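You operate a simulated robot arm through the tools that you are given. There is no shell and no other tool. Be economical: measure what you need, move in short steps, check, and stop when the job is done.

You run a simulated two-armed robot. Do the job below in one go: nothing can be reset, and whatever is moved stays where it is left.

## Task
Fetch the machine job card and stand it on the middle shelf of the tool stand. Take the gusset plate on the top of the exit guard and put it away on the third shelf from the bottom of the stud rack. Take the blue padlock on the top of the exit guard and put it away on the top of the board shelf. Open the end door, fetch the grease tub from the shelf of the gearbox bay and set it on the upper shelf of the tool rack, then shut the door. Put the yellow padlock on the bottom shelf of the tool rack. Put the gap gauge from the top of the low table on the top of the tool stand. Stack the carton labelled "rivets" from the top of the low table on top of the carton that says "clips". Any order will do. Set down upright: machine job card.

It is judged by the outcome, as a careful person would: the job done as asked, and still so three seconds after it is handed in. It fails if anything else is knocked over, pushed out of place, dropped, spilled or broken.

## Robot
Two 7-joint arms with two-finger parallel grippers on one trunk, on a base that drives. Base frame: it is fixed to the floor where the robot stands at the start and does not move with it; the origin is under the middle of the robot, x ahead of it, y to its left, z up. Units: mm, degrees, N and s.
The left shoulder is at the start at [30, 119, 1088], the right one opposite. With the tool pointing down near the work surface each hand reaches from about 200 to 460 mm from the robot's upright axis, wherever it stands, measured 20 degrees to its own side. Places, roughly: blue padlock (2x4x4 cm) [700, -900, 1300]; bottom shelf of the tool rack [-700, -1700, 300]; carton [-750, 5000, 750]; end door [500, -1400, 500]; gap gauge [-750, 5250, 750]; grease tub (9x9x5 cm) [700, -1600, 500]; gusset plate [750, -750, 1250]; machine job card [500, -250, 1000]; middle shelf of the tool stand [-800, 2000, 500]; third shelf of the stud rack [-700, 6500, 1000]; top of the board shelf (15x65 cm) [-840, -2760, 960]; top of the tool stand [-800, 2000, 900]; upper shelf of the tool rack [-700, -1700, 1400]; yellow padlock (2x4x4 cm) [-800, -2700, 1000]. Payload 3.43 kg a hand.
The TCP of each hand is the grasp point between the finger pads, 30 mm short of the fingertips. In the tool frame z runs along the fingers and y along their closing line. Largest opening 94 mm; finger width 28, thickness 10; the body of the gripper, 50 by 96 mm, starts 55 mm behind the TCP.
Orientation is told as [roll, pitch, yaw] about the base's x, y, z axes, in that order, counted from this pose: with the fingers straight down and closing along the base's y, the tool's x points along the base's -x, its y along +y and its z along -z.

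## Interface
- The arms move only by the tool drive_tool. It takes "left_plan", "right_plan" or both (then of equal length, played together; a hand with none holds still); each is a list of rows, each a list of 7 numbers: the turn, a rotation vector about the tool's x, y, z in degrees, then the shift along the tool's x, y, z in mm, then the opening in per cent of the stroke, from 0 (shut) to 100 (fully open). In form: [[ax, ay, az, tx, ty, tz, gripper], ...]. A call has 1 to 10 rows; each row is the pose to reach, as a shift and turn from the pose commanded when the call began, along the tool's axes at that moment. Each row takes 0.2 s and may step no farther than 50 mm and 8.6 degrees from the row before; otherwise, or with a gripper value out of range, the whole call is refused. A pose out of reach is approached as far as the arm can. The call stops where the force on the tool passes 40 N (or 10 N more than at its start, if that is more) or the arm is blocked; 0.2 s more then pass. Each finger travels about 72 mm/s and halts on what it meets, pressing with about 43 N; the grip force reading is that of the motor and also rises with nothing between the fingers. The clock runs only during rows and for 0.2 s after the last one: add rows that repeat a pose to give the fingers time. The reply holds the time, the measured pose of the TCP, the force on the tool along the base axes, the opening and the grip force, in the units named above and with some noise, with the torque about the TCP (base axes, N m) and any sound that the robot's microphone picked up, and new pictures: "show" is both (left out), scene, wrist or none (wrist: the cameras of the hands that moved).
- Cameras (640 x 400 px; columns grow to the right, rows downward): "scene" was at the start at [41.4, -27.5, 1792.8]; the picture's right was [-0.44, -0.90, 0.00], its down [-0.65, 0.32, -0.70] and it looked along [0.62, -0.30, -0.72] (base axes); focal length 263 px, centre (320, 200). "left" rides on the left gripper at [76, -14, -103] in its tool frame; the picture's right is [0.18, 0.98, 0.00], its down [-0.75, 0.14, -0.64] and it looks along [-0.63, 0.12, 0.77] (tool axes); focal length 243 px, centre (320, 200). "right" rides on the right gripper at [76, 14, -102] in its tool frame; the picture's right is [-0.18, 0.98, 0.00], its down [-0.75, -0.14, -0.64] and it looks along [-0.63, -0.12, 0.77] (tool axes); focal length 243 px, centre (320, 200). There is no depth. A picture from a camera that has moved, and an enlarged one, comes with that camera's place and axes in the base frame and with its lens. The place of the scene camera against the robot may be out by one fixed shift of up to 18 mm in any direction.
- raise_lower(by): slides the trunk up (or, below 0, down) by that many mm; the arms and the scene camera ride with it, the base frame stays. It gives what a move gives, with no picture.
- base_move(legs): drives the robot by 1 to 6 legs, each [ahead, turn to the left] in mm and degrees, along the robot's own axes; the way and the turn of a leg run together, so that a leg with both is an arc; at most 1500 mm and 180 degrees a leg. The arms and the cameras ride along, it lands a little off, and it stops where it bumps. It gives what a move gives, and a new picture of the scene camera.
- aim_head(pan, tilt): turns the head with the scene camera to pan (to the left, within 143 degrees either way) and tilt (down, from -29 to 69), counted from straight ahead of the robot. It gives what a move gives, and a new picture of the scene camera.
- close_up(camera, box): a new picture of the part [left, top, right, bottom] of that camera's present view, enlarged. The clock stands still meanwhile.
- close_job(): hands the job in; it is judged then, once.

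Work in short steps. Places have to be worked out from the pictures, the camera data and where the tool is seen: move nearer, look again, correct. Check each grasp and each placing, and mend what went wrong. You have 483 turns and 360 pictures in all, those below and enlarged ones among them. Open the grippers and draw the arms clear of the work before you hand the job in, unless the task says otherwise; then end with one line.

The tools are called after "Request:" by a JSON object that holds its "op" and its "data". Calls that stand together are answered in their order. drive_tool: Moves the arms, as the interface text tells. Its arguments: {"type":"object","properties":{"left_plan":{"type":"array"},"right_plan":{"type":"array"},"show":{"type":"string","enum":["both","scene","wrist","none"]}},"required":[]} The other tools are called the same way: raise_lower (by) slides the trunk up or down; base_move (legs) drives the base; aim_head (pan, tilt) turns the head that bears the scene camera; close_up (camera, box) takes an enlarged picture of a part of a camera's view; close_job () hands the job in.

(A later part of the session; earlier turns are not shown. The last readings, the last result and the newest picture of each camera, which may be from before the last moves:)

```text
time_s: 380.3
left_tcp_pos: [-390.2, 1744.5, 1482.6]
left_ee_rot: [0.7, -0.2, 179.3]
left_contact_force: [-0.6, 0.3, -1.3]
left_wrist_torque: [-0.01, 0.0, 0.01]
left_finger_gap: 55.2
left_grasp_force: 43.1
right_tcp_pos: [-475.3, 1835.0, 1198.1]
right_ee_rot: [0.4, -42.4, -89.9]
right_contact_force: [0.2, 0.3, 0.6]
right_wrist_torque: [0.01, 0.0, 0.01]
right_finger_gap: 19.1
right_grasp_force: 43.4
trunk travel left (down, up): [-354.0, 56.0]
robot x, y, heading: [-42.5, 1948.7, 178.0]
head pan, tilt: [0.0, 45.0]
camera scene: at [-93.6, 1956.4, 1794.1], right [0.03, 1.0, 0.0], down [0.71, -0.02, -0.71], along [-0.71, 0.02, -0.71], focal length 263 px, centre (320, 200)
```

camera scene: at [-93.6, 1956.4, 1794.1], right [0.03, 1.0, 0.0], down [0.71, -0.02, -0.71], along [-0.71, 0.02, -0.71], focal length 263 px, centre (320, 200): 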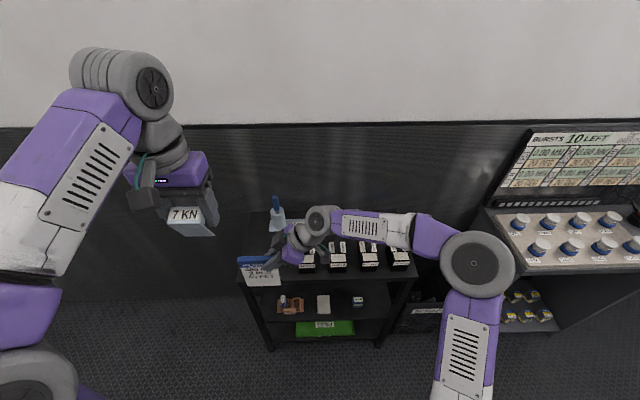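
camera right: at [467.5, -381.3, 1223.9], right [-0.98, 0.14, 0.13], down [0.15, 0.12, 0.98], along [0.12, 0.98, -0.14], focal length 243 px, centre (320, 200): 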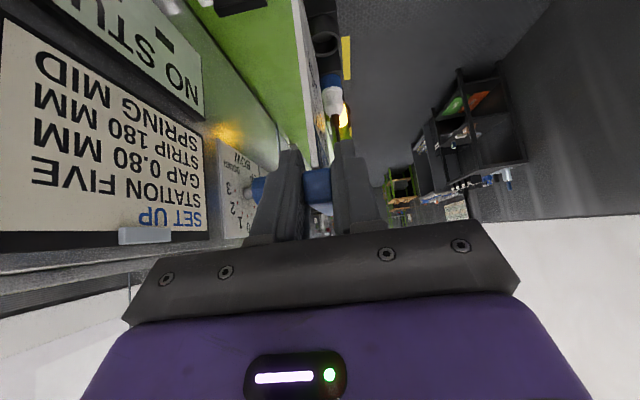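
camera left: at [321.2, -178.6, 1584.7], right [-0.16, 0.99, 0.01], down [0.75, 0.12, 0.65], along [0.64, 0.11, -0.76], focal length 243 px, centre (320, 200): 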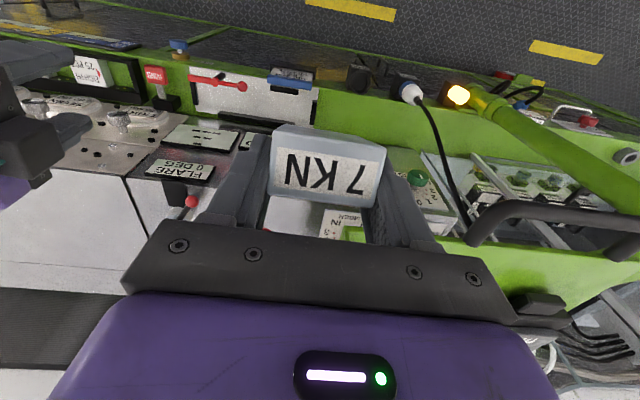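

Request:
{"op": "close_up", "data": {"camera": "scene", "box": [220, 180, 440, 350]}}

Request:
{"op": "raise_lower", "data": {"by": -350}}

Request:
{"op": "aim_head", "data": {"pan": 0, "tilt": 45}}

```text
2.35 times, centred on (330, 265) of scene
camera zoom: at [-93.6, 1956.4, 1794.1], right [0.03, 1.0, 0.0], down [0.71, -0.02, -0.71], along [-0.71, 0.02, -0.71], focal length 618 px, centre (296, 47)
```

zoom: 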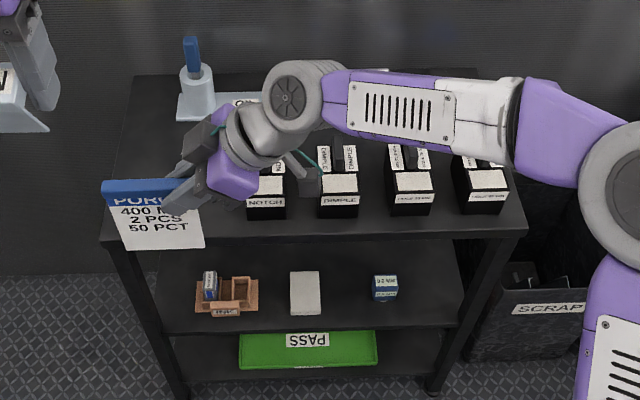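

```text
time_s: 383.7
left_tcp_pos: [-390.0, 1744.6, 1132.6]
left_ee_rot: [0.6, -0.1, 179.3]
left_contact_force: [0.2, 0.7, -1.6]
left_wrist_torque: [0.0, 0.02, -0.04]
left_finger_gap: 55.2
left_grasp_force: 42.8
right_tcp_pos: [-475.6, 1834.3, 850.1]
right_ee_rot: [0.3, -42.4, -89.7]
right_contact_force: [0.6, 0.6, -0.6]
right_wrist_torque: [0.01, 0.02, 0.0]
right_finger_gap: 19.0
right_grasp_force: 42.8
trunk travel left (down, up): [-4.0, 406.0]
robot x, y, heading: [-39.5, 1948.3, 178.3]
head pan, tilt: [0.0, 45.0]
```

```text
time_s: 384.3
left_tcp_pos: [-389.7, 1744.5, 1132.8]
left_ee_rot: [0.7, -0.1, 179.3]
left_contact_force: [0.0, 0.2, -1.6]
left_wrist_torque: [0.01, 0.0, -0.05]
left_finger_gap: 55.1
left_grasp_force: 43.2
right_tcp_pos: [-476.2, 1834.6, 848.8]
right_ee_rot: [0.3, -42.5, -89.9]
right_contact_force: [-0.1, -0.4, 0.5]
right_wrist_torque: [0.01, 0.01, 0.04]
right_finger_gap: 19.2
right_grasp_force: 42.9
trunk travel left (down, up): [-4.0, 406.0]
robot x, y, heading: [-40.4, 1944.1, 178.2]
head pan, tilt: [0.0, 45.0]
camera scene: at [-93.6, 1956.5, 1444.1], right [0.03, 1.0, 0.0], down [0.71, -0.02, -0.71], along [-0.71, 0.02, -0.71], focal length 263 px, centre (320, 200)
```

scene: 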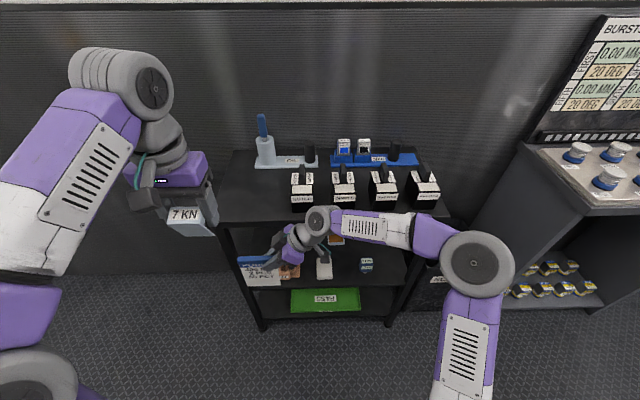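

Request:
{"op": "close_up", "data": {"camera": "right", "box": [220, 0, 420, 240]}}

Request:
{"op": "close_up", "data": {"camera": "scene", "box": [210, 200, 430, 340]}}

```text
1.67 times, centred on (320, 120) of right
camera zoom: at [-463.4, 1959.6, 873.4], right [0.98, -0.13, 0.13], down [-0.14, -0.12, 0.98], along [-0.11, -0.98, -0.14], focal length 404 px, centre (320, 333)
```

zoom: 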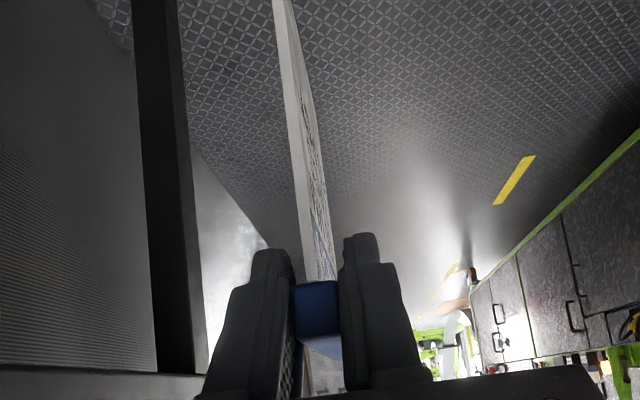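

```text
2.86 times, centred on (320, 270) of scene
camera zoom: at [-93.6, 1956.5, 1444.1], right [0.03, 1.0, 0.0], down [0.71, -0.02, -0.71], along [-0.71, 0.02, -0.71], focal length 751 px, centre (320, 0)
```

zoom: 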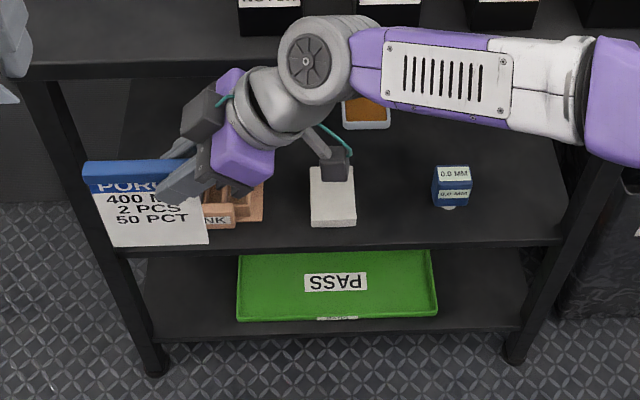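

The middle shelf has free room between the white slab and the blue gauge (y≈2077). The card needs its plane along the reach direction, so I back off a little and turn the wrist to point forward.

Request:
{"op": "base_move", "data": {"legs": [[-80, 0]]}}

Request:
{"op": "drive_tool", "data": {"right_plan": [[5.4, 0, 6, 0, -5, -5, 0], [10.8, 0, 12, 0, -10, -10, 0], [16.2, 0, 18, 0, -15, -15, 0], [21.6, 0, 24, 0, -20, -20, 0], [27, 0, 30, 0, -20, -30, 0], [32.4, 0, 36, 0, -20, -40, 0]], "show": "both"}}

```text
time_s: 385.4
left_tcp_pos: [-307.8, 1741.6, 1133.2]
left_ee_rot: [0.6, -0.2, 179.2]
left_contact_force: [0.1, 0.6, -1.0]
left_wrist_torque: [0.02, 0.04, -0.01]
left_finger_gap: 55.3
left_grasp_force: 42.7
right_tcp_pos: [-394.6, 1833.3, 849.0]
right_ee_rot: [0.3, -42.4, -89.9]
right_contact_force: [-0.5, 1.1, -0.1]
right_wrist_torque: [0.03, 0.05, -0.02]
right_finger_gap: 19.2
right_grasp_force: 42.9
trunk travel left (down, up): [-4.0, 406.0]
robot x, y, heading: [38.3, 1946.0, 178.2]
head pan, tilt: [0.0, 45.0]
camera scene: at [-12.1, 1954.0, 1444.2], right [0.03, 1.0, 0.0], down [0.71, -0.02, -0.71], along [-0.71, 0.02, -0.71], focal length 263 px, centre (320, 200)
```

scene: 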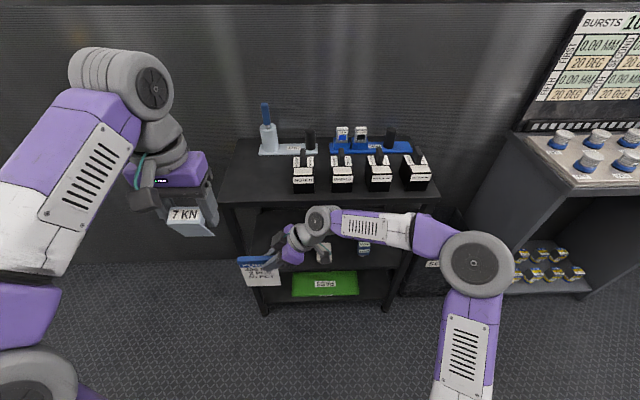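

```text
time_s: 386.8
left_tcp_pos: [-310.2, 1740.7, 1132.3]
left_ee_rot: [0.5, -0.2, 179.2]
left_contact_force: [-0.2, 0.6, -0.8]
left_wrist_torque: [0.05, 0.02, 0.03]
left_finger_gap: 55.1
left_grasp_force: 43.2
right_tcp_pos: [-416.6, 1858.2, 877.7]
right_ee_rot: [0.7, -42.1, -138.7]
right_contact_force: [-0.4, 0.8, -0.8]
right_wrist_torque: [0.02, -0.02, -0.01]
right_finger_gap: 19.5
right_grasp_force: 43.0
trunk travel left (down, up): [-4.0, 406.0]
robot x, y, heading: [37.0, 1946.1, 178.3]
head pan, tilt: [0.0, 45.0]
camera scene: at [-12.8, 1953.7, 1444.1], right [0.03, 1.0, 0.0], down [0.71, -0.02, -0.71], along [-0.71, 0.02, -0.71], focal length 263 px, centre (320, 200)
camera right: at [-314.7, 1931.0, 904.0], right [0.55, -0.82, 0.13], down [-0.2, 0.03, 0.98], along [-0.81, -0.57, -0.15], focal length 243 px, centre (320, 200)
```

scene: 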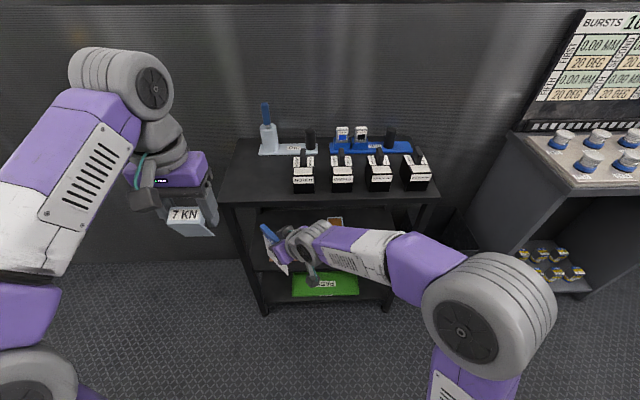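
right: 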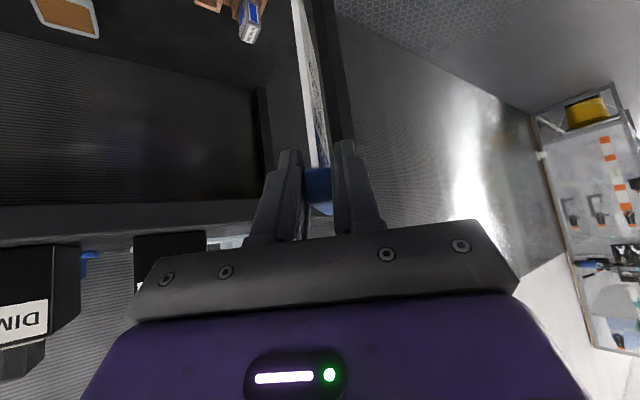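

Request:
{"op": "drive_tool", "data": {"right_plan": [[4.8, 0, 5.3, 25, -25, -10, 0], [9.6, 0, 10.6, 51, -49, -20, 0], [14.4, 0, 16, 76, -74, -29, 0], [19.2, 0, 21.3, 102, -99, -39, 0], [24, 0, 26.6, 127, -123, -48, 0], [28.8, 0, 31.9, 153, -148, -58, 0]], "show": "both"}}

```text
time_s: 388.2
left_tcp_pos: [-310.5, 1742.5, 1132.8]
left_ee_rot: [0.6, -0.1, 179.1]
left_contact_force: [-0.5, 0.4, -1.8]
left_wrist_torque: [-0.02, 0.02, -0.01]
left_finger_gap: 55.8
left_grasp_force: 43.4
right_tcp_pos: [-400.0, 2070.5, 817.7]
right_ee_rot: [0.5, -41.8, 178.5]
right_contact_force: [0.5, 0.3, -1.1]
right_wrist_torque: [0.03, 0.0, -0.01]
right_finger_gap: 19.2
right_grasp_force: 43.6
trunk travel left (down, up): [-4.0, 406.0]
robot x, y, heading: [36.0, 1946.5, 178.1]
head pan, tilt: [0.0, 45.0]
camera scene: at [-13.3, 1954.2, 1444.1], right [0.03, 1.0, 0.0], down [0.71, -0.02, -0.71], along [-0.71, 0.02, -0.71], focal length 263 px, centre (320, 200)
camera right: at [-277.3, 2053.3, 843.7], right [-0.16, -0.98, 0.13], down [-0.13, 0.15, 0.98], along [-0.98, 0.14, -0.15], focal length 243 px, centre (320, 200)
```

scene: 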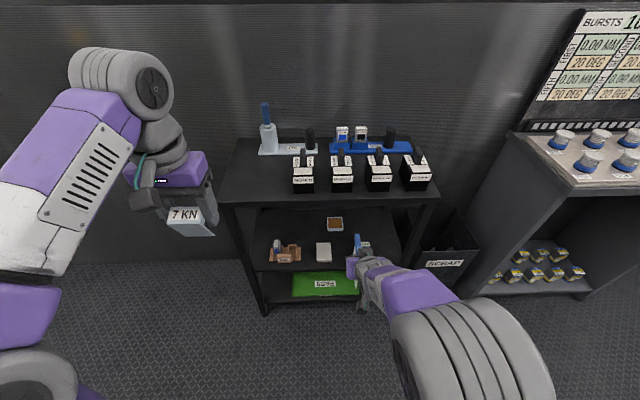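
right: 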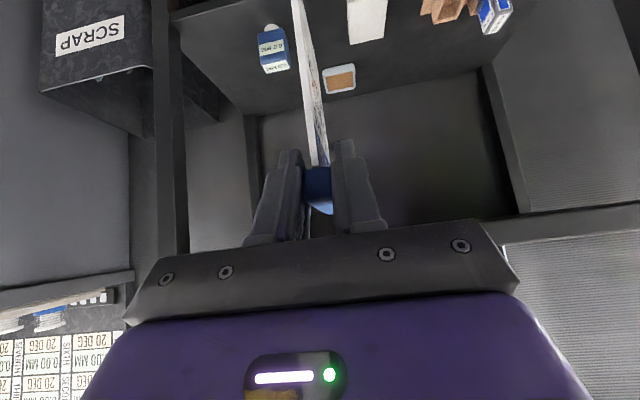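

The view is clear: free corridor at y≈2071 between slab and gauge. I lower to z≈680 and drive in 130 mm.

Request:
{"op": "drive_tool", "data": {"right_plan": [[0, 0, 0, 30, 0, 34, 0], [0, 0, 0, 60, 0, 68, 0], [0, 0, 0, 90, 0, 102, 0]], "show": "none"}}

Request:
{"op": "base_move", "data": {"legs": [[130, 0]]}}

Request:
{"op": "drive_tool", "data": {"right_plan": [[0, 0, 0, 0, 0, 0, 0]], "show": "wrist"}}

```text
time_s: 389.0
left_tcp_pos: [-309.8, 1743.2, 1131.9]
left_ee_rot: [0.6, -0.1, 179.1]
left_contact_force: [-0.7, -0.3, -1.4]
left_wrist_torque: [-0.03, 0.03, -0.01]
left_finger_gap: 55.4
left_grasp_force: 42.8
right_tcp_pos: [-401.5, 2070.0, 680.8]
right_ee_rot: [0.5, -41.7, 178.5]
right_contact_force: [0.4, -0.4, 0.1]
right_wrist_torque: [-0.04, 0.0, -0.01]
right_finger_gap: 19.1
right_grasp_force: 43.1
trunk travel left (down, up): [-4.0, 406.0]
robot x, y, heading: [41.2, 1943.5, 178.3]
head pan, tilt: [0.0, 45.0]
```

```text
time_s: 390.3
left_tcp_pos: [-438.5, 1747.7, 1132.2]
left_ee_rot: [0.7, -0.1, 179.1]
left_contact_force: [-1.0, 0.3, -0.9]
left_wrist_torque: [0.03, -0.03, 0.02]
left_finger_gap: 55.2
left_grasp_force: 42.6
right_tcp_pos: [-528.5, 2073.2, 681.7]
right_ee_rot: [0.5, -41.7, 178.4]
right_contact_force: [0.0, 0.5, -0.3]
right_wrist_torque: [0.0, 0.0, 0.0]
right_finger_gap: 19.0
right_grasp_force: 43.0
trunk travel left (down, up): [-4.0, 406.0]
robot x, y, heading: [-86.4, 1950.0, 178.2]
head pan, tilt: [0.0, 45.0]
camera scene: at [-141.2, 1958.3, 1444.0], right [0.03, 1.0, 0.0], down [0.71, -0.02, -0.71], along [-0.71, 0.02, -0.71], focal length 263 px, centre (320, 200)
```

scene: 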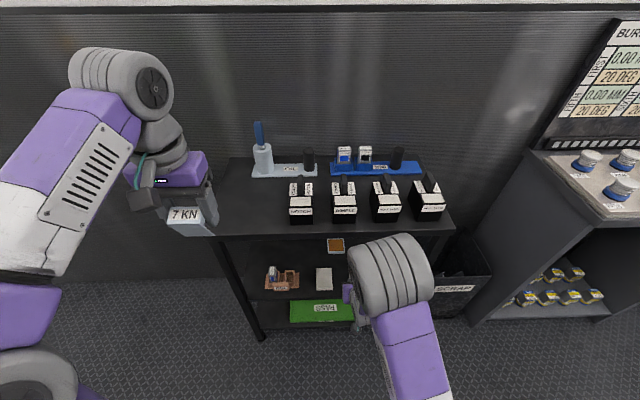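

```text
time_s: 390.7
left_tcp_pos: [-437.3, 1747.6, 1132.0]
left_ee_rot: [0.7, -0.1, 179.1]
left_contact_force: [-0.1, 0.3, -1.0]
left_wrist_torque: [0.0, 0.02, 0.0]
left_finger_gap: 55.1
left_grasp_force: 42.9
right_tcp_pos: [-528.0, 2075.4, 681.1]
right_ee_rot: [0.4, -41.6, 178.5]
right_contact_force: [-0.6, 0.2, -0.3]
right_wrist_torque: [-0.02, -0.01, -0.02]
right_finger_gap: 19.2
right_grasp_force: 42.7
trunk travel left (down, up): [-4.0, 406.0]
robot x, y, heading: [-89.4, 1948.9, 177.8]
head pan, tilt: [0.0, 45.0]
camera right: at [-404.3, 2056.6, 707.3], right [-0.16, -0.98, 0.13], down [-0.13, 0.15, 0.98], along [-0.98, 0.14, -0.15], focal length 243 px, centre (320, 200)
```

right: 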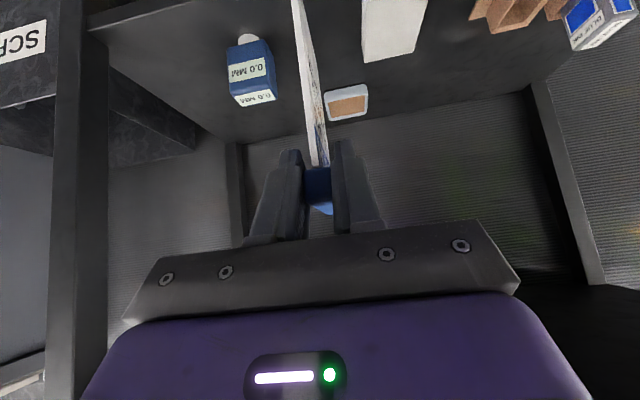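

Request:
{"op": "drive_tool", "data": {"right_plan": [[0, 0, 0, -25, 1, 22, 0], [0, 0, 0, -50, 2, 44, 0], [0, 0, 0, -75, 3, 66, 0]], "show": "both"}}

```text
time_s: 391.5
left_tcp_pos: [-437.2, 1746.1, 1132.1]
left_ee_rot: [0.5, -0.1, 179.1]
left_contact_force: [0.4, 0.7, -0.8]
left_wrist_torque: [0.0, 0.0, 0.03]
left_finger_gap: 55.3
left_grasp_force: 43.1
right_tcp_pos: [-627.6, 2073.8, 682.6]
right_ee_rot: [0.5, -41.7, 178.5]
right_contact_force: [0.5, -0.2, -0.3]
right_wrist_torque: [0.01, -0.02, -0.01]
right_finger_gap: 19.2
right_grasp_force: 43.1
trunk travel left (down, up): [-4.0, 406.0]
robot x, y, heading: [-89.1, 1950.0, 178.0]
head pan, tilt: [0.0, 45.0]
camera scene: at [-140.5, 1958.3, 1444.1], right [0.03, 1.0, 0.0], down [0.71, -0.02, -0.71], along [-0.71, 0.02, -0.71], focal length 263 px, centre (320, 200)
camera right: at [-505.2, 2055.8, 708.8], right [-0.16, -0.98, 0.13], down [-0.13, 0.15, 0.98], along [-0.98, 0.14, -0.15], focal length 243 px, centre (320, 200)
```

scene: 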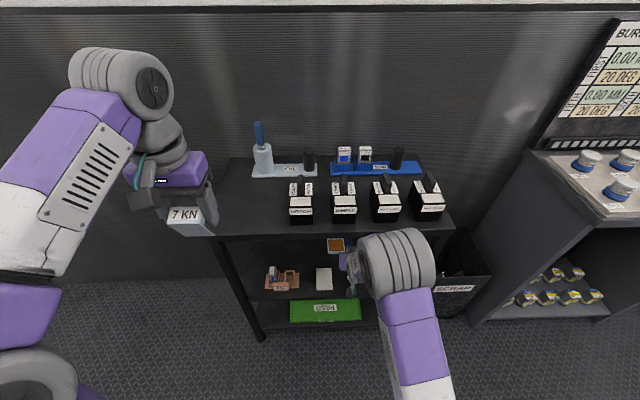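
right: 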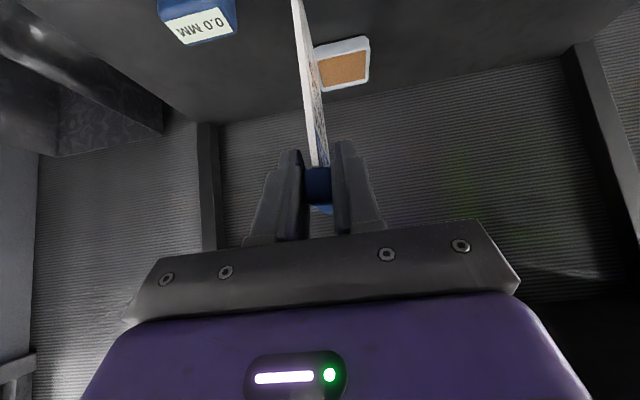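

Request:
{"op": "drive_tool", "data": {"right_plan": [[0, 0, 0, 13, 0, 15, 0], [0, 0, 0, 20, 0, 22, 0], [0, 0, 0, 24, 0, 27, 0], [0, 0, 0, 28, 0, 31.5, 0], [0, 0, 0, 32, 0, 36, 0], [0, 0, 0, 36, 0, 40.4, 0], [0, 0, 0, 40, 0, 45, 0], [0, 0, 0, 43, 0, 48, 0]], "show": "wrist"}}

```text
time_s: 393.3
left_tcp_pos: [-437.1, 1746.7, 1133.6]
left_ee_rot: [0.7, -0.2, 179.1]
left_contact_force: [-0.7, 0.6, -1.4]
left_wrist_torque: [0.0, 0.03, 0.02]
left_finger_gap: 55.4
left_grasp_force: 42.7
right_tcp_pos: [-627.4, 2072.8, 618.6]
right_ee_rot: [0.5, -41.7, 178.4]
right_contact_force: [0.0, 0.1, -0.1]
right_wrist_torque: [0.02, -0.04, -0.03]
right_finger_gap: 19.3
right_grasp_force: 43.2
trunk travel left (down, up): [-4.0, 406.0]
robot x, y, heading: [-90.3, 1946.8, 178.2]
head pan, tilt: [0.0, 45.0]
camera right: at [-503.9, 2055.7, 643.8], right [-0.16, -0.98, 0.13], down [-0.13, 0.15, 0.98], along [-0.98, 0.14, -0.15], focal length 243 px, centre (320, 200)
```

right: 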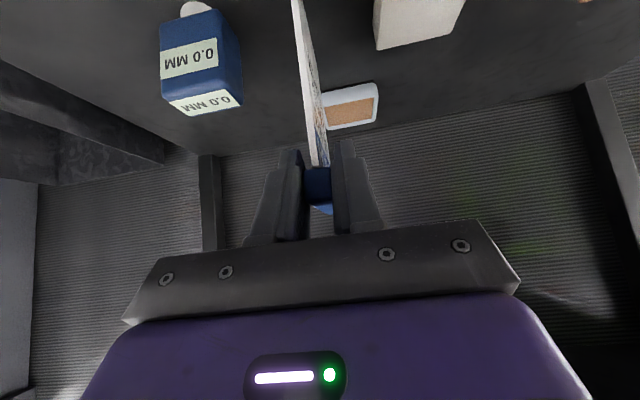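

Request:
{"op": "drive_tool", "data": {"right_plan": [[0, 0, 0, 2.7, 0, 3, 0], [0, 0, 0, 5.3, 0, 6, 0], [0, 0, 0, 8, 0, 9, 0], [0, 0, 0, 10.6, 0, 12, 0], [0, 0, 0, 13.3, 0, 15, 0], [0, 0, 0, 16, 0, 18, 0], [0, 0, 0, 18.6, 0, 21, 0]], "show": "wrist"}}

```text
time_s: 394.9
left_tcp_pos: [-434.4, 1746.8, 1133.8]
left_ee_rot: [0.5, -0.3, 179.1]
left_contact_force: [-0.4, -0.1, -1.3]
left_wrist_torque: [0.03, -0.02, 0.01]
left_finger_gap: 55.3
left_grasp_force: 42.8
right_tcp_pos: [-628.5, 2071.2, 594.9]
right_ee_rot: [0.5, -42.4, 178.4]
right_contact_force: [3.1, -0.4, 34.3]
right_wrist_torque: [0.0, 0.26, 0.0]
right_finger_gap: 19.1
right_grasp_force: 43.1
trunk travel left (down, up): [-4.0, 406.0]
robot x, y, heading: [-86.9, 1949.8, 178.1]
head pan, tilt: [0.0, 45.0]
camera right: at [-505.3, 2054.4, 618.7], right [-0.16, -0.98, 0.13], down [-0.12, 0.15, 0.98], along [-0.98, 0.14, -0.14], focal length 243 px, centre (320, 200)
```

right: 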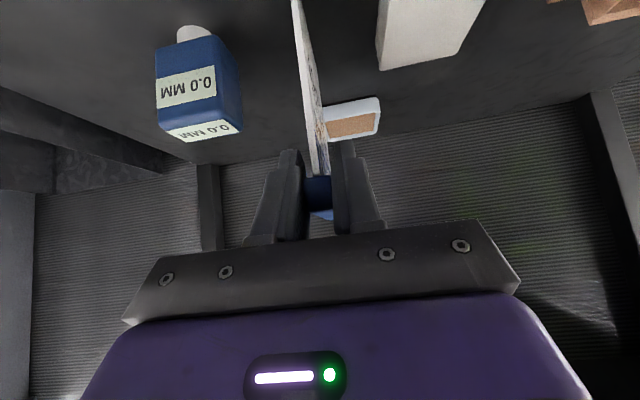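

Firm contact with the shelf. I relieve the pressure slightly and open the fingers in small steps.

Request:
{"op": "drive_tool", "data": {"right_plan": [[0, 0, 0, -1, 0, -1.2, 0], [0, 0, 0, -1, 0, -1.2, 12], [0, 0, 0, -1, 0, -1.2, 18], [0, 0, 0, -1, 0, -1.2, 22], [0, 0, 0, -1, 0, -1.2, 26], [0, 0, 0, -1, 0, -1.2, 32], [0, 0, 0, -1, 0, -1.2, 38], [0, 0, 0, -1, 0, -1.2, 38]], "show": "wrist"}}

```text
time_s: 396.7
left_tcp_pos: [-437.9, 1745.7, 1132.2]
left_ee_rot: [0.6, -0.3, 179.1]
left_contact_force: [-0.3, 0.0, -1.4]
left_wrist_torque: [0.03, 0.01, 0.0]
left_finger_gap: 55.5
left_grasp_force: 43.3
right_tcp_pos: [-627.7, 2073.1, 593.1]
right_ee_rot: [0.5, -41.7, 178.5]
right_contact_force: [0.3, -0.3, 0.5]
right_wrist_torque: [0.03, 0.02, 0.0]
right_finger_gap: 35.7
right_grasp_force: 0.0
trunk travel left (down, up): [-4.0, 406.0]
robot x, y, heading: [-87.2, 1945.0, 178.1]
head pan, tilt: [0.0, 45.0]
camera right: at [-504.1, 2054.9, 617.2], right [-0.16, -0.98, 0.13], down [-0.13, 0.15, 0.98], along [-0.98, 0.14, -0.15], focal length 243 px, centre (320, 200)
```

right: 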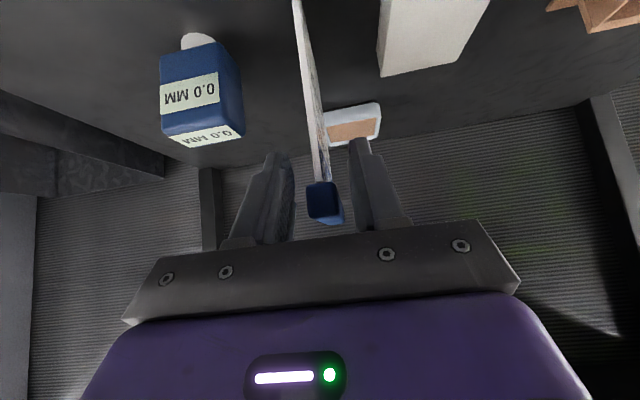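

The card stands on its own between the open fingers. I retreat slowly along the tool axis.

Request:
{"op": "drive_tool", "data": {"right_plan": [[0, 0, 0, 0, 0, -12, 38], [0, 0, 0, 0, 0, -30, 38], [0, 0, 0, 0, 0, -55, 38], [0, 0, 0, 0, 0, -85, 38]], "show": "wrist"}}

```text
time_s: 397.7
left_tcp_pos: [-438.1, 1746.1, 1132.1]
left_ee_rot: [0.5, -0.2, 179.1]
left_contact_force: [-0.7, 0.4, -0.8]
left_wrist_torque: [-0.02, -0.03, 0.0]
left_finger_gap: 55.4
left_grasp_force: 43.2
right_tcp_pos: [-572.0, 2071.9, 656.6]
right_ee_rot: [0.4, -41.7, 178.5]
right_contact_force: [0.0, -0.3, 0.2]
right_wrist_torque: [-0.01, 0.01, -0.01]
right_finger_gap: 35.8
right_grasp_force: 0.0
trunk travel left (down, up): [-4.0, 406.0]
robot x, y, heading: [-91.6, 1948.7, 178.1]
head pan, tilt: [0.0, 45.0]
camera right: at [-448.2, 2054.8, 680.6], right [-0.16, -0.98, 0.13], down [-0.13, 0.15, 0.98], along [-0.98, 0.14, -0.15], focal length 243 px, centre (320, 200)
```

right: 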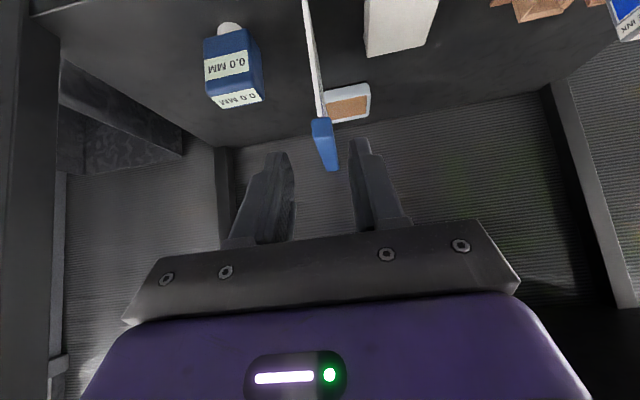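

Request:
{"op": "base_move", "data": {"legs": [[-160, 0]]}}

Request:
{"op": "drive_tool", "data": {"right_plan": [[0, 7, 0, -30, -2, -30, 60], [0, 14, 0, -60, -4, -60, 100], [0, 21, 0, -90, -6, -90, 100], [0, 28, 0, -120, -8, -120, 100], [0, 35, 0, -150, -10, -150, 100], [0, 42, 0, -180, -12, -180, 100], [0, 42, 0, -205, -14, -210, 100], [0, 42, 0, -230, -16, -240, 100]], "show": "none"}}

Request:
{"op": "raise_lower", "data": {"by": 300}}

Request:
{"op": "base_move", "data": {"legs": [[0, -88]]}}

Request:
{"op": "aim_head", "data": {"pan": 15, "tilt": 25}}

```text
time_s: 399.1
left_tcp_pos: [-276.4, 1741.1, 1133.3]
left_ee_rot: [0.5, -0.2, 179.2]
left_contact_force: [0.9, 0.1, -1.5]
left_wrist_torque: [-0.04, 0.01, 0.0]
left_finger_gap: 55.2
left_grasp_force: 43.6
right_tcp_pos: [-412.8, 2067.1, 655.9]
right_ee_rot: [0.4, -41.8, 178.7]
right_contact_force: [0.3, -0.4, -0.4]
right_wrist_torque: [-0.01, -0.03, -0.01]
right_finger_gap: 35.5
right_grasp_force: 0.0
trunk travel left (down, up): [-4.0, 406.0]
robot x, y, heading: [73.8, 1945.1, 178.0]
head pan, tilt: [0.0, 45.0]
camera scene: at [20.3, 1952.9, 1444.1], right [0.03, 1.0, 0.0], down [0.71, -0.02, -0.71], along [-0.71, 0.02, -0.71], focal length 263 px, centre (320, 200)
```

scene: 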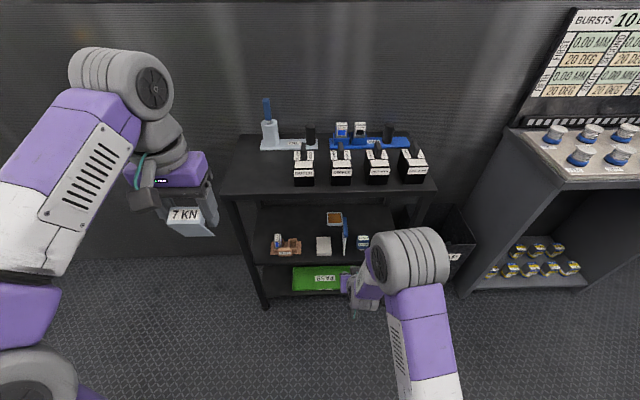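

```text
time_s: 400.9
left_tcp_pos: [-277.0, 1740.9, 1131.5]
left_ee_rot: [0.5, -0.1, 179.2]
left_contact_force: [-0.5, -0.3, -1.7]
left_wrist_torque: [0.02, 0.01, -0.01]
left_finger_gap: 55.4
left_grasp_force: 42.9
right_tcp_pos: [-424.5, 2086.2, 985.5]
right_ee_rot: [0.2, 0.3, 178.7]
right_contact_force: [-0.2, -0.2, 0.3]
right_wrist_torque: [0.01, 0.0, 0.02]
right_finger_gap: 94.0
right_grasp_force: 0.1
trunk travel left (down, up): [-4.0, 406.0]
robot x, y, heading: [74.1, 1945.6, 178.0]
head pan, tilt: [0.0, 45.0]
```

```text
time_s: 403.9
left_tcp_pos: [-276.8, 1741.0, 1430.8]
left_ee_rot: [0.6, -0.3, 179.2]
left_contact_force: [0.5, 0.4, -1.8]
left_wrist_torque: [0.03, 0.01, 0.05]
left_finger_gap: 55.1
left_grasp_force: 43.0
right_tcp_pos: [-424.2, 2084.1, 1284.2]
right_ee_rot: [0.3, 0.3, 178.9]
right_contact_force: [0.3, -0.1, -0.9]
right_wrist_torque: [-0.01, 0.01, 0.0]
right_finger_gap: 94.0
right_grasp_force: 0.0
trunk travel left (down, up): [-304.0, 106.0]
robot x, y, heading: [71.0, 1943.5, 177.9]
head pan, tilt: [0.0, 45.0]
```

```text
time_s: 408.0
left_tcp_pos: [-144.9, 2284.3, 1431.6]
left_ee_rot: [0.5, -0.1, 91.6]
left_contact_force: [-0.2, 0.6, -0.7]
left_wrist_torque: [-0.02, 0.02, 0.0]
left_finger_gap: 55.4
left_grasp_force: 43.0
right_tcp_pos: [191.3, 2444.3, 1285.0]
right_ee_rot: [0.3, 0.3, 91.3]
right_contact_force: [0.4, 0.2, 0.5]
right_wrist_torque: [0.0, 0.0, -0.04]
right_finger_gap: 94.1
right_grasp_force: 0.0
trunk travel left (down, up): [-304.0, 106.0]
robot x, y, heading: [69.2, 1946.5, 90.6]
head pan, tilt: [0.0, 45.0]
camera scene: at [70.4, 2002.7, 1744.1], right [1.0, 0.01, 0.0], down [0.01, -0.71, -0.71], along [-0.01, 0.71, -0.71], focal length 263 px, centre (320, 200)
```

scene: 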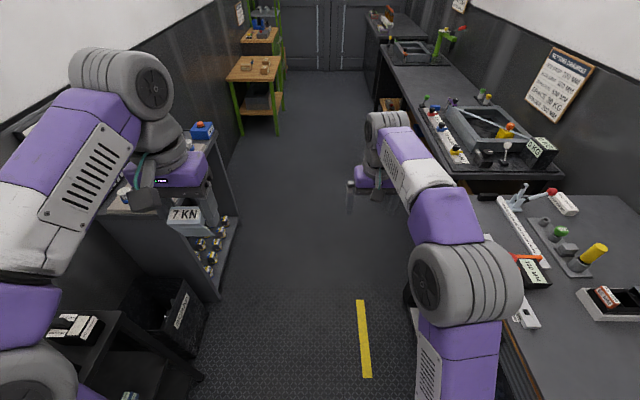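

```text
time_s: 408.9
left_tcp_pos: [-144.7, 2284.1, 1431.1]
left_ee_rot: [0.6, -0.3, 91.6]
left_contact_force: [-0.3, 0.1, -0.6]
left_wrist_torque: [0.02, -0.02, 0.0]
left_finger_gap: 55.5
left_grasp_force: 43.5
right_tcp_pos: [192.1, 2445.1, 1283.6]
right_ee_rot: [0.3, 0.3, 91.3]
right_contact_force: [-0.5, -0.3, -0.5]
right_wrist_torque: [-0.03, -0.01, -0.04]
right_finger_gap: 94.3
right_grasp_force: 0.0
trunk travel left (down, up): [-304.0, 106.0]
robot x, y, heading: [69.4, 1940.7, 90.6]
head pan, tilt: [15.0, 25.0]
camera scene: at [46.4, 2010.2, 1774.6], right [0.96, 0.27, 0.0], down [0.11, -0.41, -0.91], along [-0.24, 0.87, -0.42], focal length 263 px, centre (320, 200)
```

scene: 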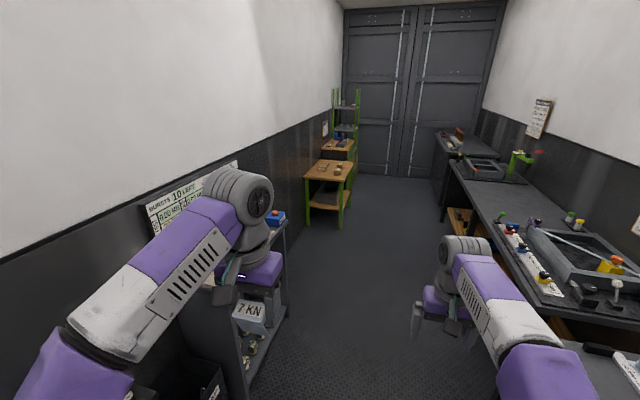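

The path ahead is clear. I drive north towards the stud rack.

Request:
{"op": "base_move", "data": {"legs": [[1500, 0.5], [1500, -0.5], [1000, 0]]}}

Request:
{"op": "aim_head", "data": {"pan": 60, "tilt": 35}}

```text
time_s: 428.2
left_tcp_pos: [-295.7, 6281.9, 1432.4]
left_ee_rot: [0.6, -0.3, 94.6]
left_contact_force: [-0.4, -0.4, -0.6]
left_wrist_torque: [0.06, 0.02, -0.02]
left_finger_gap: 55.4
left_grasp_force: 42.8
right_tcp_pos: [31.7, 6462.9, 1285.0]
right_ee_rot: [0.2, 0.2, 94.4]
right_contact_force: [1.2, 1.1, 0.0]
right_wrist_torque: [-0.01, -0.01, 0.01]
right_finger_gap: 93.8
right_grasp_force: 0.1
trunk travel left (down, up): [-304.0, 106.0]
robot x, y, heading: [-61.1, 5950.7, 93.7]
head pan, tilt: [15.0, 25.0]
camera scene: at [-90.8, 6019.1, 1774.7], right [0.95, 0.32, 0.0], down [0.13, -0.4, -0.91], along [-0.29, 0.86, -0.42], focal length 263 px, centre (320, 200)
```

scene: 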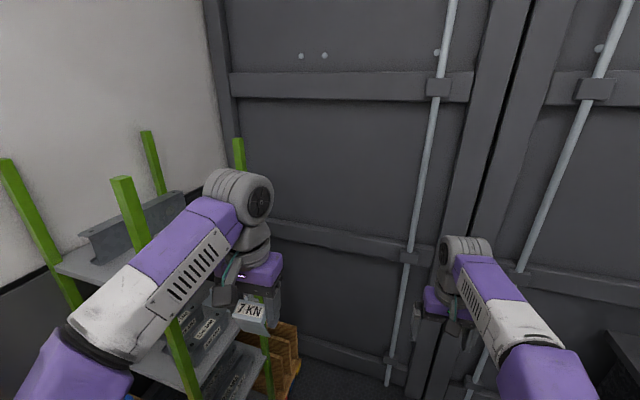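

```text
time_s: 429.3
left_tcp_pos: [-296.4, 6282.5, 1431.6]
left_ee_rot: [0.6, -0.2, 94.7]
left_contact_force: [-0.6, 0.3, -1.1]
left_wrist_torque: [0.01, -0.01, 0.0]
left_finger_gap: 55.1
left_grasp_force: 43.0
right_tcp_pos: [32.1, 6462.3, 1283.9]
right_ee_rot: [0.3, 0.3, 94.3]
right_contact_force: [-0.1, -0.2, 0.0]
right_wrist_torque: [-0.01, 0.0, 0.03]
right_finger_gap: 94.3
right_grasp_force: 0.0
trunk travel left (down, up): [-304.0, 106.0]
robot x, y, heading: [-61.7, 5951.5, 93.8]
head pan, tilt: [60.0, 35.0]
camera scene: at [-140.3, 5971.1, 1758.9], right [0.45, 0.9, 0.0], down [0.51, -0.26, -0.82], along [-0.73, 0.37, -0.57], focal length 263 px, centre (320, 200)
```

scene: 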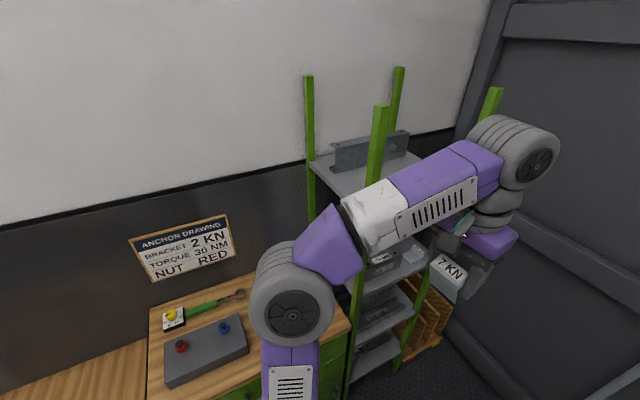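

Request:
{"op": "drive_tool", "data": {"right_plan": [[0, 0, 0, 40, 0, -15, 100], [0, 0, 0, 80, 0, -30, 100], [0, 0, 0, 120, 0, -50, 100], [0, 0, 0, 160, 0, -80, 100], [0, 0, 0, 180, 0, -110, 100]], "show": "none"}}

Request:
{"op": "aim_head", "data": {"pan": 0, "tilt": 40}}

```text
time_s: 430.5
left_tcp_pos: [-296.8, 6281.5, 1432.2]
left_ee_rot: [0.7, -0.2, 94.6]
left_contact_force: [-0.6, 0.2, -1.2]
left_wrist_torque: [0.03, 0.01, 0.02]
left_finger_gap: 55.4
left_grasp_force: 43.4
right_tcp_pos: [44.5, 6283.6, 1396.7]
right_ee_rot: [0.2, 0.2, 94.4]
right_contact_force: [0.6, -0.5, 0.2]
right_wrist_torque: [-0.02, -0.02, -0.01]
right_finger_gap: 94.1
right_grasp_force: 0.1
trunk travel left (down, up): [-304.0, 106.0]
robot x, y, heading: [-61.9, 5951.2, 93.7]
head pan, tilt: [60.0, 35.0]
```

```text
time_s: 431.8
left_tcp_pos: [-296.4, 6280.9, 1432.1]
left_ee_rot: [0.6, -0.2, 94.7]
left_contact_force: [0.1, -0.4, -0.6]
left_wrist_torque: [-0.02, 0.01, -0.03]
left_finger_gap: 55.3
left_grasp_force: 43.7
right_tcp_pos: [44.1, 6283.3, 1396.9]
right_ee_rot: [0.3, 0.3, 94.3]
right_contact_force: [-0.3, 0.1, -0.6]
right_wrist_torque: [0.01, -0.03, 0.01]
right_finger_gap: 94.3
right_grasp_force: 0.1
trunk travel left (down, up): [-304.0, 106.0]
robot x, y, heading: [-63.1, 5956.4, 93.7]
head pan, tilt: [0.0, 40.0]
camera scene: at [-66.8, 6016.5, 1751.4], right [1.0, 0.06, 0.0], down [0.04, -0.64, -0.77], along [-0.05, 0.76, -0.64], focal length 263 px, centre (320, 200)
```

scene: 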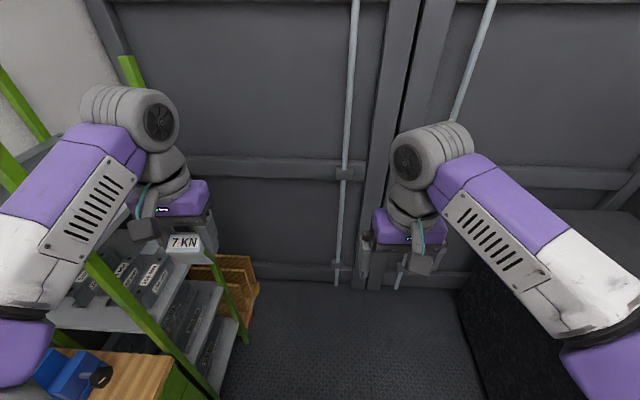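

Request:
{"op": "base_move", "data": {"legs": [[570, -4], [0, 45], [0, 46]]}}

Request:
{"op": "aim_head", "data": {"pan": 0, "tilt": 45}}

```text
time_s: 439.2
left_tcp_pos: [-422.1, 6313.0, 1431.5]
left_ee_rot: [0.6, -0.2, -178.8]
left_contact_force: [0.8, 0.4, -0.6]
left_wrist_torque: [-0.01, 0.02, 0.02]
left_finger_gap: 55.1
left_grasp_force: 42.7
right_tcp_pos: [-401.3, 6653.4, 1395.8]
right_ee_rot: [0.3, 0.3, -179.2]
right_contact_force: [-0.8, 0.2, 0.7]
right_wrist_torque: [0.0, -0.02, -0.01]
right_finger_gap: 93.9
right_grasp_force: 0.1
trunk travel left (down, up): [-304.0, 106.0]
robot x, y, heading: [-78.5, 6529.9, -179.9]
head pan, tilt: [0.0, 40.0]
camera scene: at [-134.4, 6535.7, 1751.3], right [0.0, 1.0, 0.0], down [0.64, 0.0, -0.77], along [-0.77, 0.0, -0.64], focal length 263 px, centre (320, 200)
```

scene: 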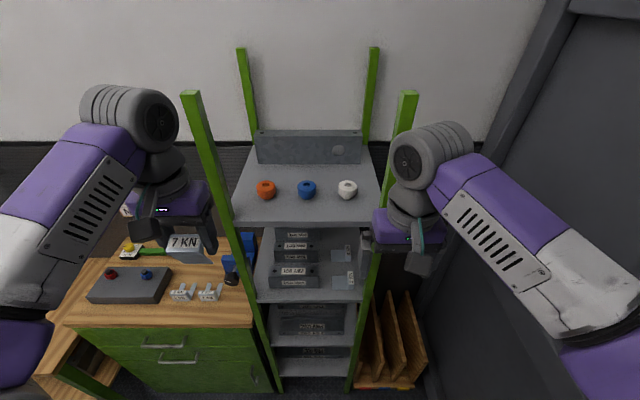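

```text
time_s: 439.9
left_tcp_pos: [-420.4, 6313.9, 1432.5]
left_ee_rot: [0.6, -0.1, -179.0]
left_contact_force: [0.0, -1.0, -1.1]
left_wrist_torque: [-0.02, 0.01, 0.0]
left_finger_gap: 55.5
left_grasp_force: 43.3
right_tcp_pos: [-401.5, 6654.7, 1396.1]
right_ee_rot: [0.2, 0.3, -179.1]
right_contact_force: [0.3, 0.5, 0.9]
right_wrist_torque: [-0.01, 0.01, 0.01]
right_finger_gap: 93.7
right_grasp_force: 0.0
trunk travel left (down, up): [-304.0, 106.0]
robot x, y, heading: [-78.0, 6529.7, -179.9]
head pan, tilt: [0.0, 45.0]
camera scene: at [-130.7, 6535.8, 1744.1], right [0.0, 1.0, 0.0], down [0.71, 0.0, -0.71], along [-0.71, 0.0, -0.71], focal length 263 px, centre (320, 200)
```

scene: 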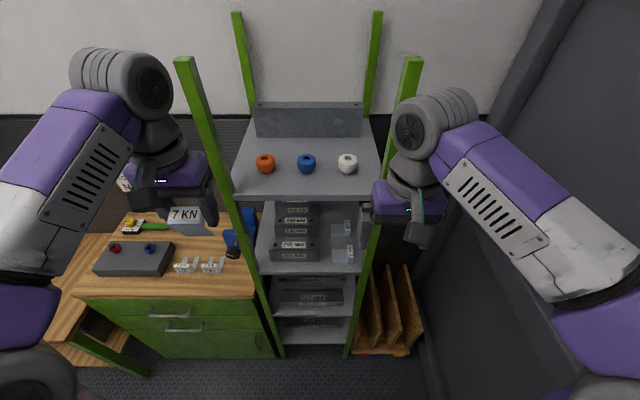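

Request:
{"op": "close_up", "data": {"camera": "scene", "box": [220, 150, 400, 350]}}

```text
2.00 times, centred on (310, 250) of scene
camera zoom: at [-130.7, 6535.8, 1744.1], right [0.0, 1.0, 0.0], down [0.71, 0.0, -0.71], along [-0.71, 0.0, -0.71], focal length 526 px, centre (340, 100)
```

zoom: 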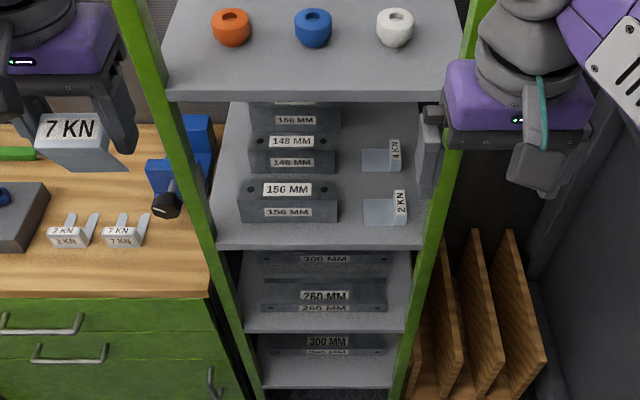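

Third shelf: studs on the left and two brackets on the right; there seems to be free room behind the "4 KN" piece. I look into the shelf with the right wrist camera.

Request:
{"op": "drive_tool", "data": {"right_plan": [[0, -8, 0, 0, 5, 30, 100], [0, -16, 0, 0, 10, 60, 100], [0, -24, 0, 0, 15, 90, 100], [0, -32, 0, 0, 20, 115, 100], [0, -40, 0, 0, 25, 140, 100], [0, -48, 0, 0, 30, 160, 100], [0, -56, 0, -10, 35, 175, 100], [0, -62, 0, -20, 40, 185, 100]], "show": "wrist"}}

```text
time_s: 441.7
left_tcp_pos: [-420.6, 6313.3, 1430.9]
left_ee_rot: [0.6, -0.1, -178.9]
left_contact_force: [-0.2, 0.3, -0.3]
left_wrist_torque: [0.01, 0.01, 0.01]
left_finger_gap: 55.3
left_grasp_force: 42.9
right_tcp_pos: [-451.3, 6590.7, 1240.8]
right_ee_rot: [0.7, -61.6, -179.7]
right_contact_force: [0.3, -0.1, -0.4]
right_wrist_torque: [-0.02, 0.0, 0.03]
right_finger_gap: 94.4
right_grasp_force: 0.1
right hand out of reach, approached as far as the arm can: row 7, 8
trunk travel left (down, up): [-304.0, 106.0]
robot x, y, heading: [-77.6, 6526.3, -179.7]
head pan, tilt: [0.0, 45.0]
camera right: at [-325.7, 6577.3, 1223.2], right [-0.07, -0.98, 0.17], down [0.2, 0.15, 0.97], along [-0.98, 0.1, 0.19], focal length 243 px, centre (320, 200)
```

right: 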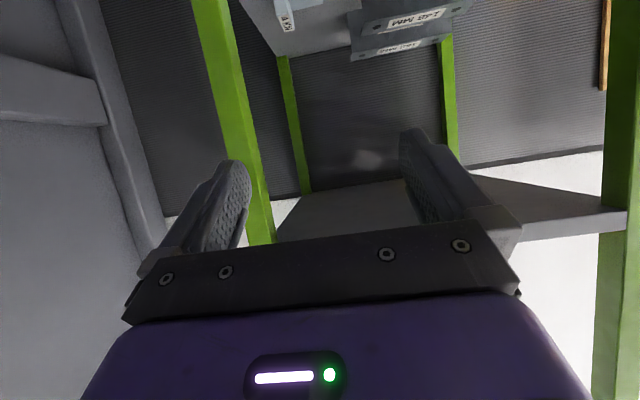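

Request:
{"op": "drive_tool", "data": {"right_plan": [[0, 8, 0, 0, 0, 0, 100], [0, 16, 0, 0, 0, 0, 100], [0, 24, 0, 0, 0, 0, 100]], "show": "wrist"}}

Request:
{"op": "close_up", "data": {"camera": "right", "box": [180, 0, 480, 180]}}

```text
time_s: 442.5
left_tcp_pos: [-420.6, 6314.7, 1432.1]
left_ee_rot: [0.6, -0.1, -179.0]
left_contact_force: [-0.6, -0.4, -1.4]
left_wrist_torque: [0.0, -0.02, -0.01]
left_finger_gap: 55.3
left_grasp_force: 43.1
right_tcp_pos: [-450.9, 6591.6, 1241.4]
right_ee_rot: [0.5, -37.6, -179.4]
right_contact_force: [-0.1, -0.4, -0.1]
right_wrist_torque: [-0.02, -0.01, 0.01]
right_finger_gap: 94.0
right_grasp_force: 0.2
trunk travel left (down, up): [-304.0, 106.0]
robot x, y, heading: [-77.2, 6529.8, -179.9]
head pan, tilt: [0.0, 45.0]
camera right: at [-329.2, 6578.3, 1276.3], right [-0.13, -0.98, 0.12], down [-0.21, 0.14, 0.97], along [-0.97, 0.1, -0.22], focal length 243 px, centre (320, 200)
```

right: 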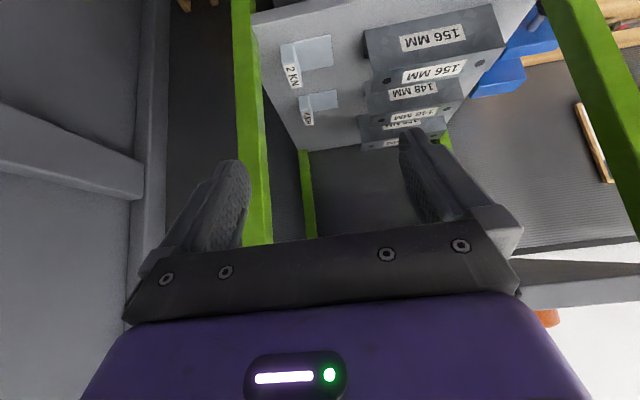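

```text
2.13 times, centred on (330, 90) of right
camera zoom: at [-329.2, 6578.3, 1276.3], right [-0.13, -0.98, 0.12], down [-0.21, 0.14, 0.97], along [-0.97, 0.1, -0.22], focal length 518 px, centre (299, 435)
```

zoom: 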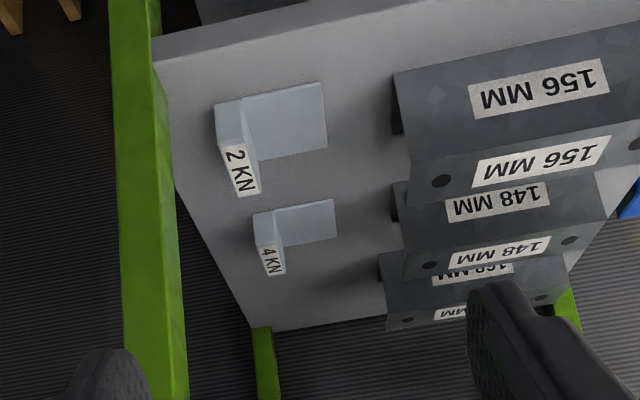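

There is free room at about (-838,6595), behind the "4 KN" bracket. I tuck the right hand and shift the robot sideways to y≈6620 by reversing at an angle.

Request:
{"op": "drive_tool", "data": {"right_plan": [[0, 7.5, 0, 5, -8, -30, 100], [0, 15, 0, 10, -16, -60, 100], [0, 22.5, 0, 10, -24, -90, 100], [0, 30, 0, 10, -32, -120, 100], [0, 37.5, 0, 0, -40, -150, 100]], "show": "none"}}

Request:
{"op": "base_move", "data": {"legs": [[0, 30], [-190, 0], [0, -30]]}}

```text
time_s: 443.7
left_tcp_pos: [-420.8, 6313.9, 1431.4]
left_ee_rot: [0.6, -0.1, -178.9]
left_contact_force: [-0.2, -0.2, -0.7]
left_wrist_torque: [-0.01, 0.04, -0.02]
left_finger_gap: 55.4
left_grasp_force: 42.8
right_tcp_pos: [-358.5, 6632.8, 1362.0]
right_ee_rot: [0.5, -0.1, -179.1]
right_contact_force: [0.5, -0.8, 0.2]
right_wrist_torque: [-0.03, 0.0, -0.04]
right_finger_gap: 93.9
right_grasp_force: 0.0
trunk travel left (down, up): [-304.0, 106.0]
robot x, y, heading: [-76.5, 6530.4, -180.0]
head pan, tilt: [0.0, 45.0]
```

```text
time_s: 448.2
left_tcp_pos: [-256.1, 6413.3, 1431.9]
left_ee_rot: [0.6, -0.2, -179.3]
left_contact_force: [0.2, 0.0, -0.6]
left_wrist_torque: [0.01, -0.01, -0.01]
left_finger_gap: 55.1
left_grasp_force: 43.1
right_tcp_pos: [-193.1, 6731.9, 1361.5]
right_ee_rot: [0.4, -0.3, -179.6]
right_contact_force: [-0.4, -0.1, 0.7]
right_wrist_torque: [-0.01, -0.01, 0.0]
right_finger_gap: 93.9
right_grasp_force: 0.0
trunk travel left (down, up): [-304.0, 106.0]
robot x, y, heading: [87.5, 6624.4, 179.6]
head pan, tilt: [0.0, 45.0]
camera scene: at [34.4, 6632.8, 1744.1], right [0.01, 1.0, 0.0], down [0.71, 0.0, -0.71], along [-0.71, 0.0, -0.71], focal length 263 px, centre (320, 200)
```

scene: 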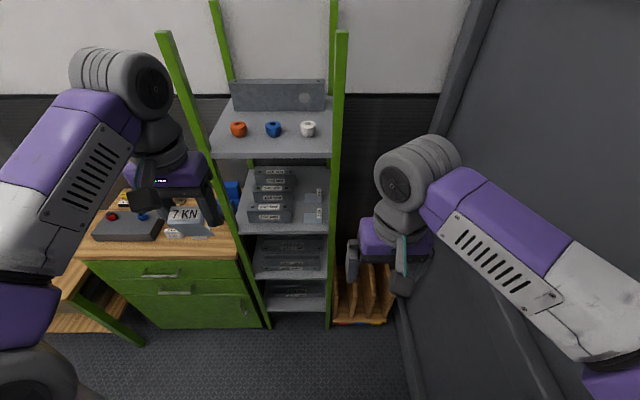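

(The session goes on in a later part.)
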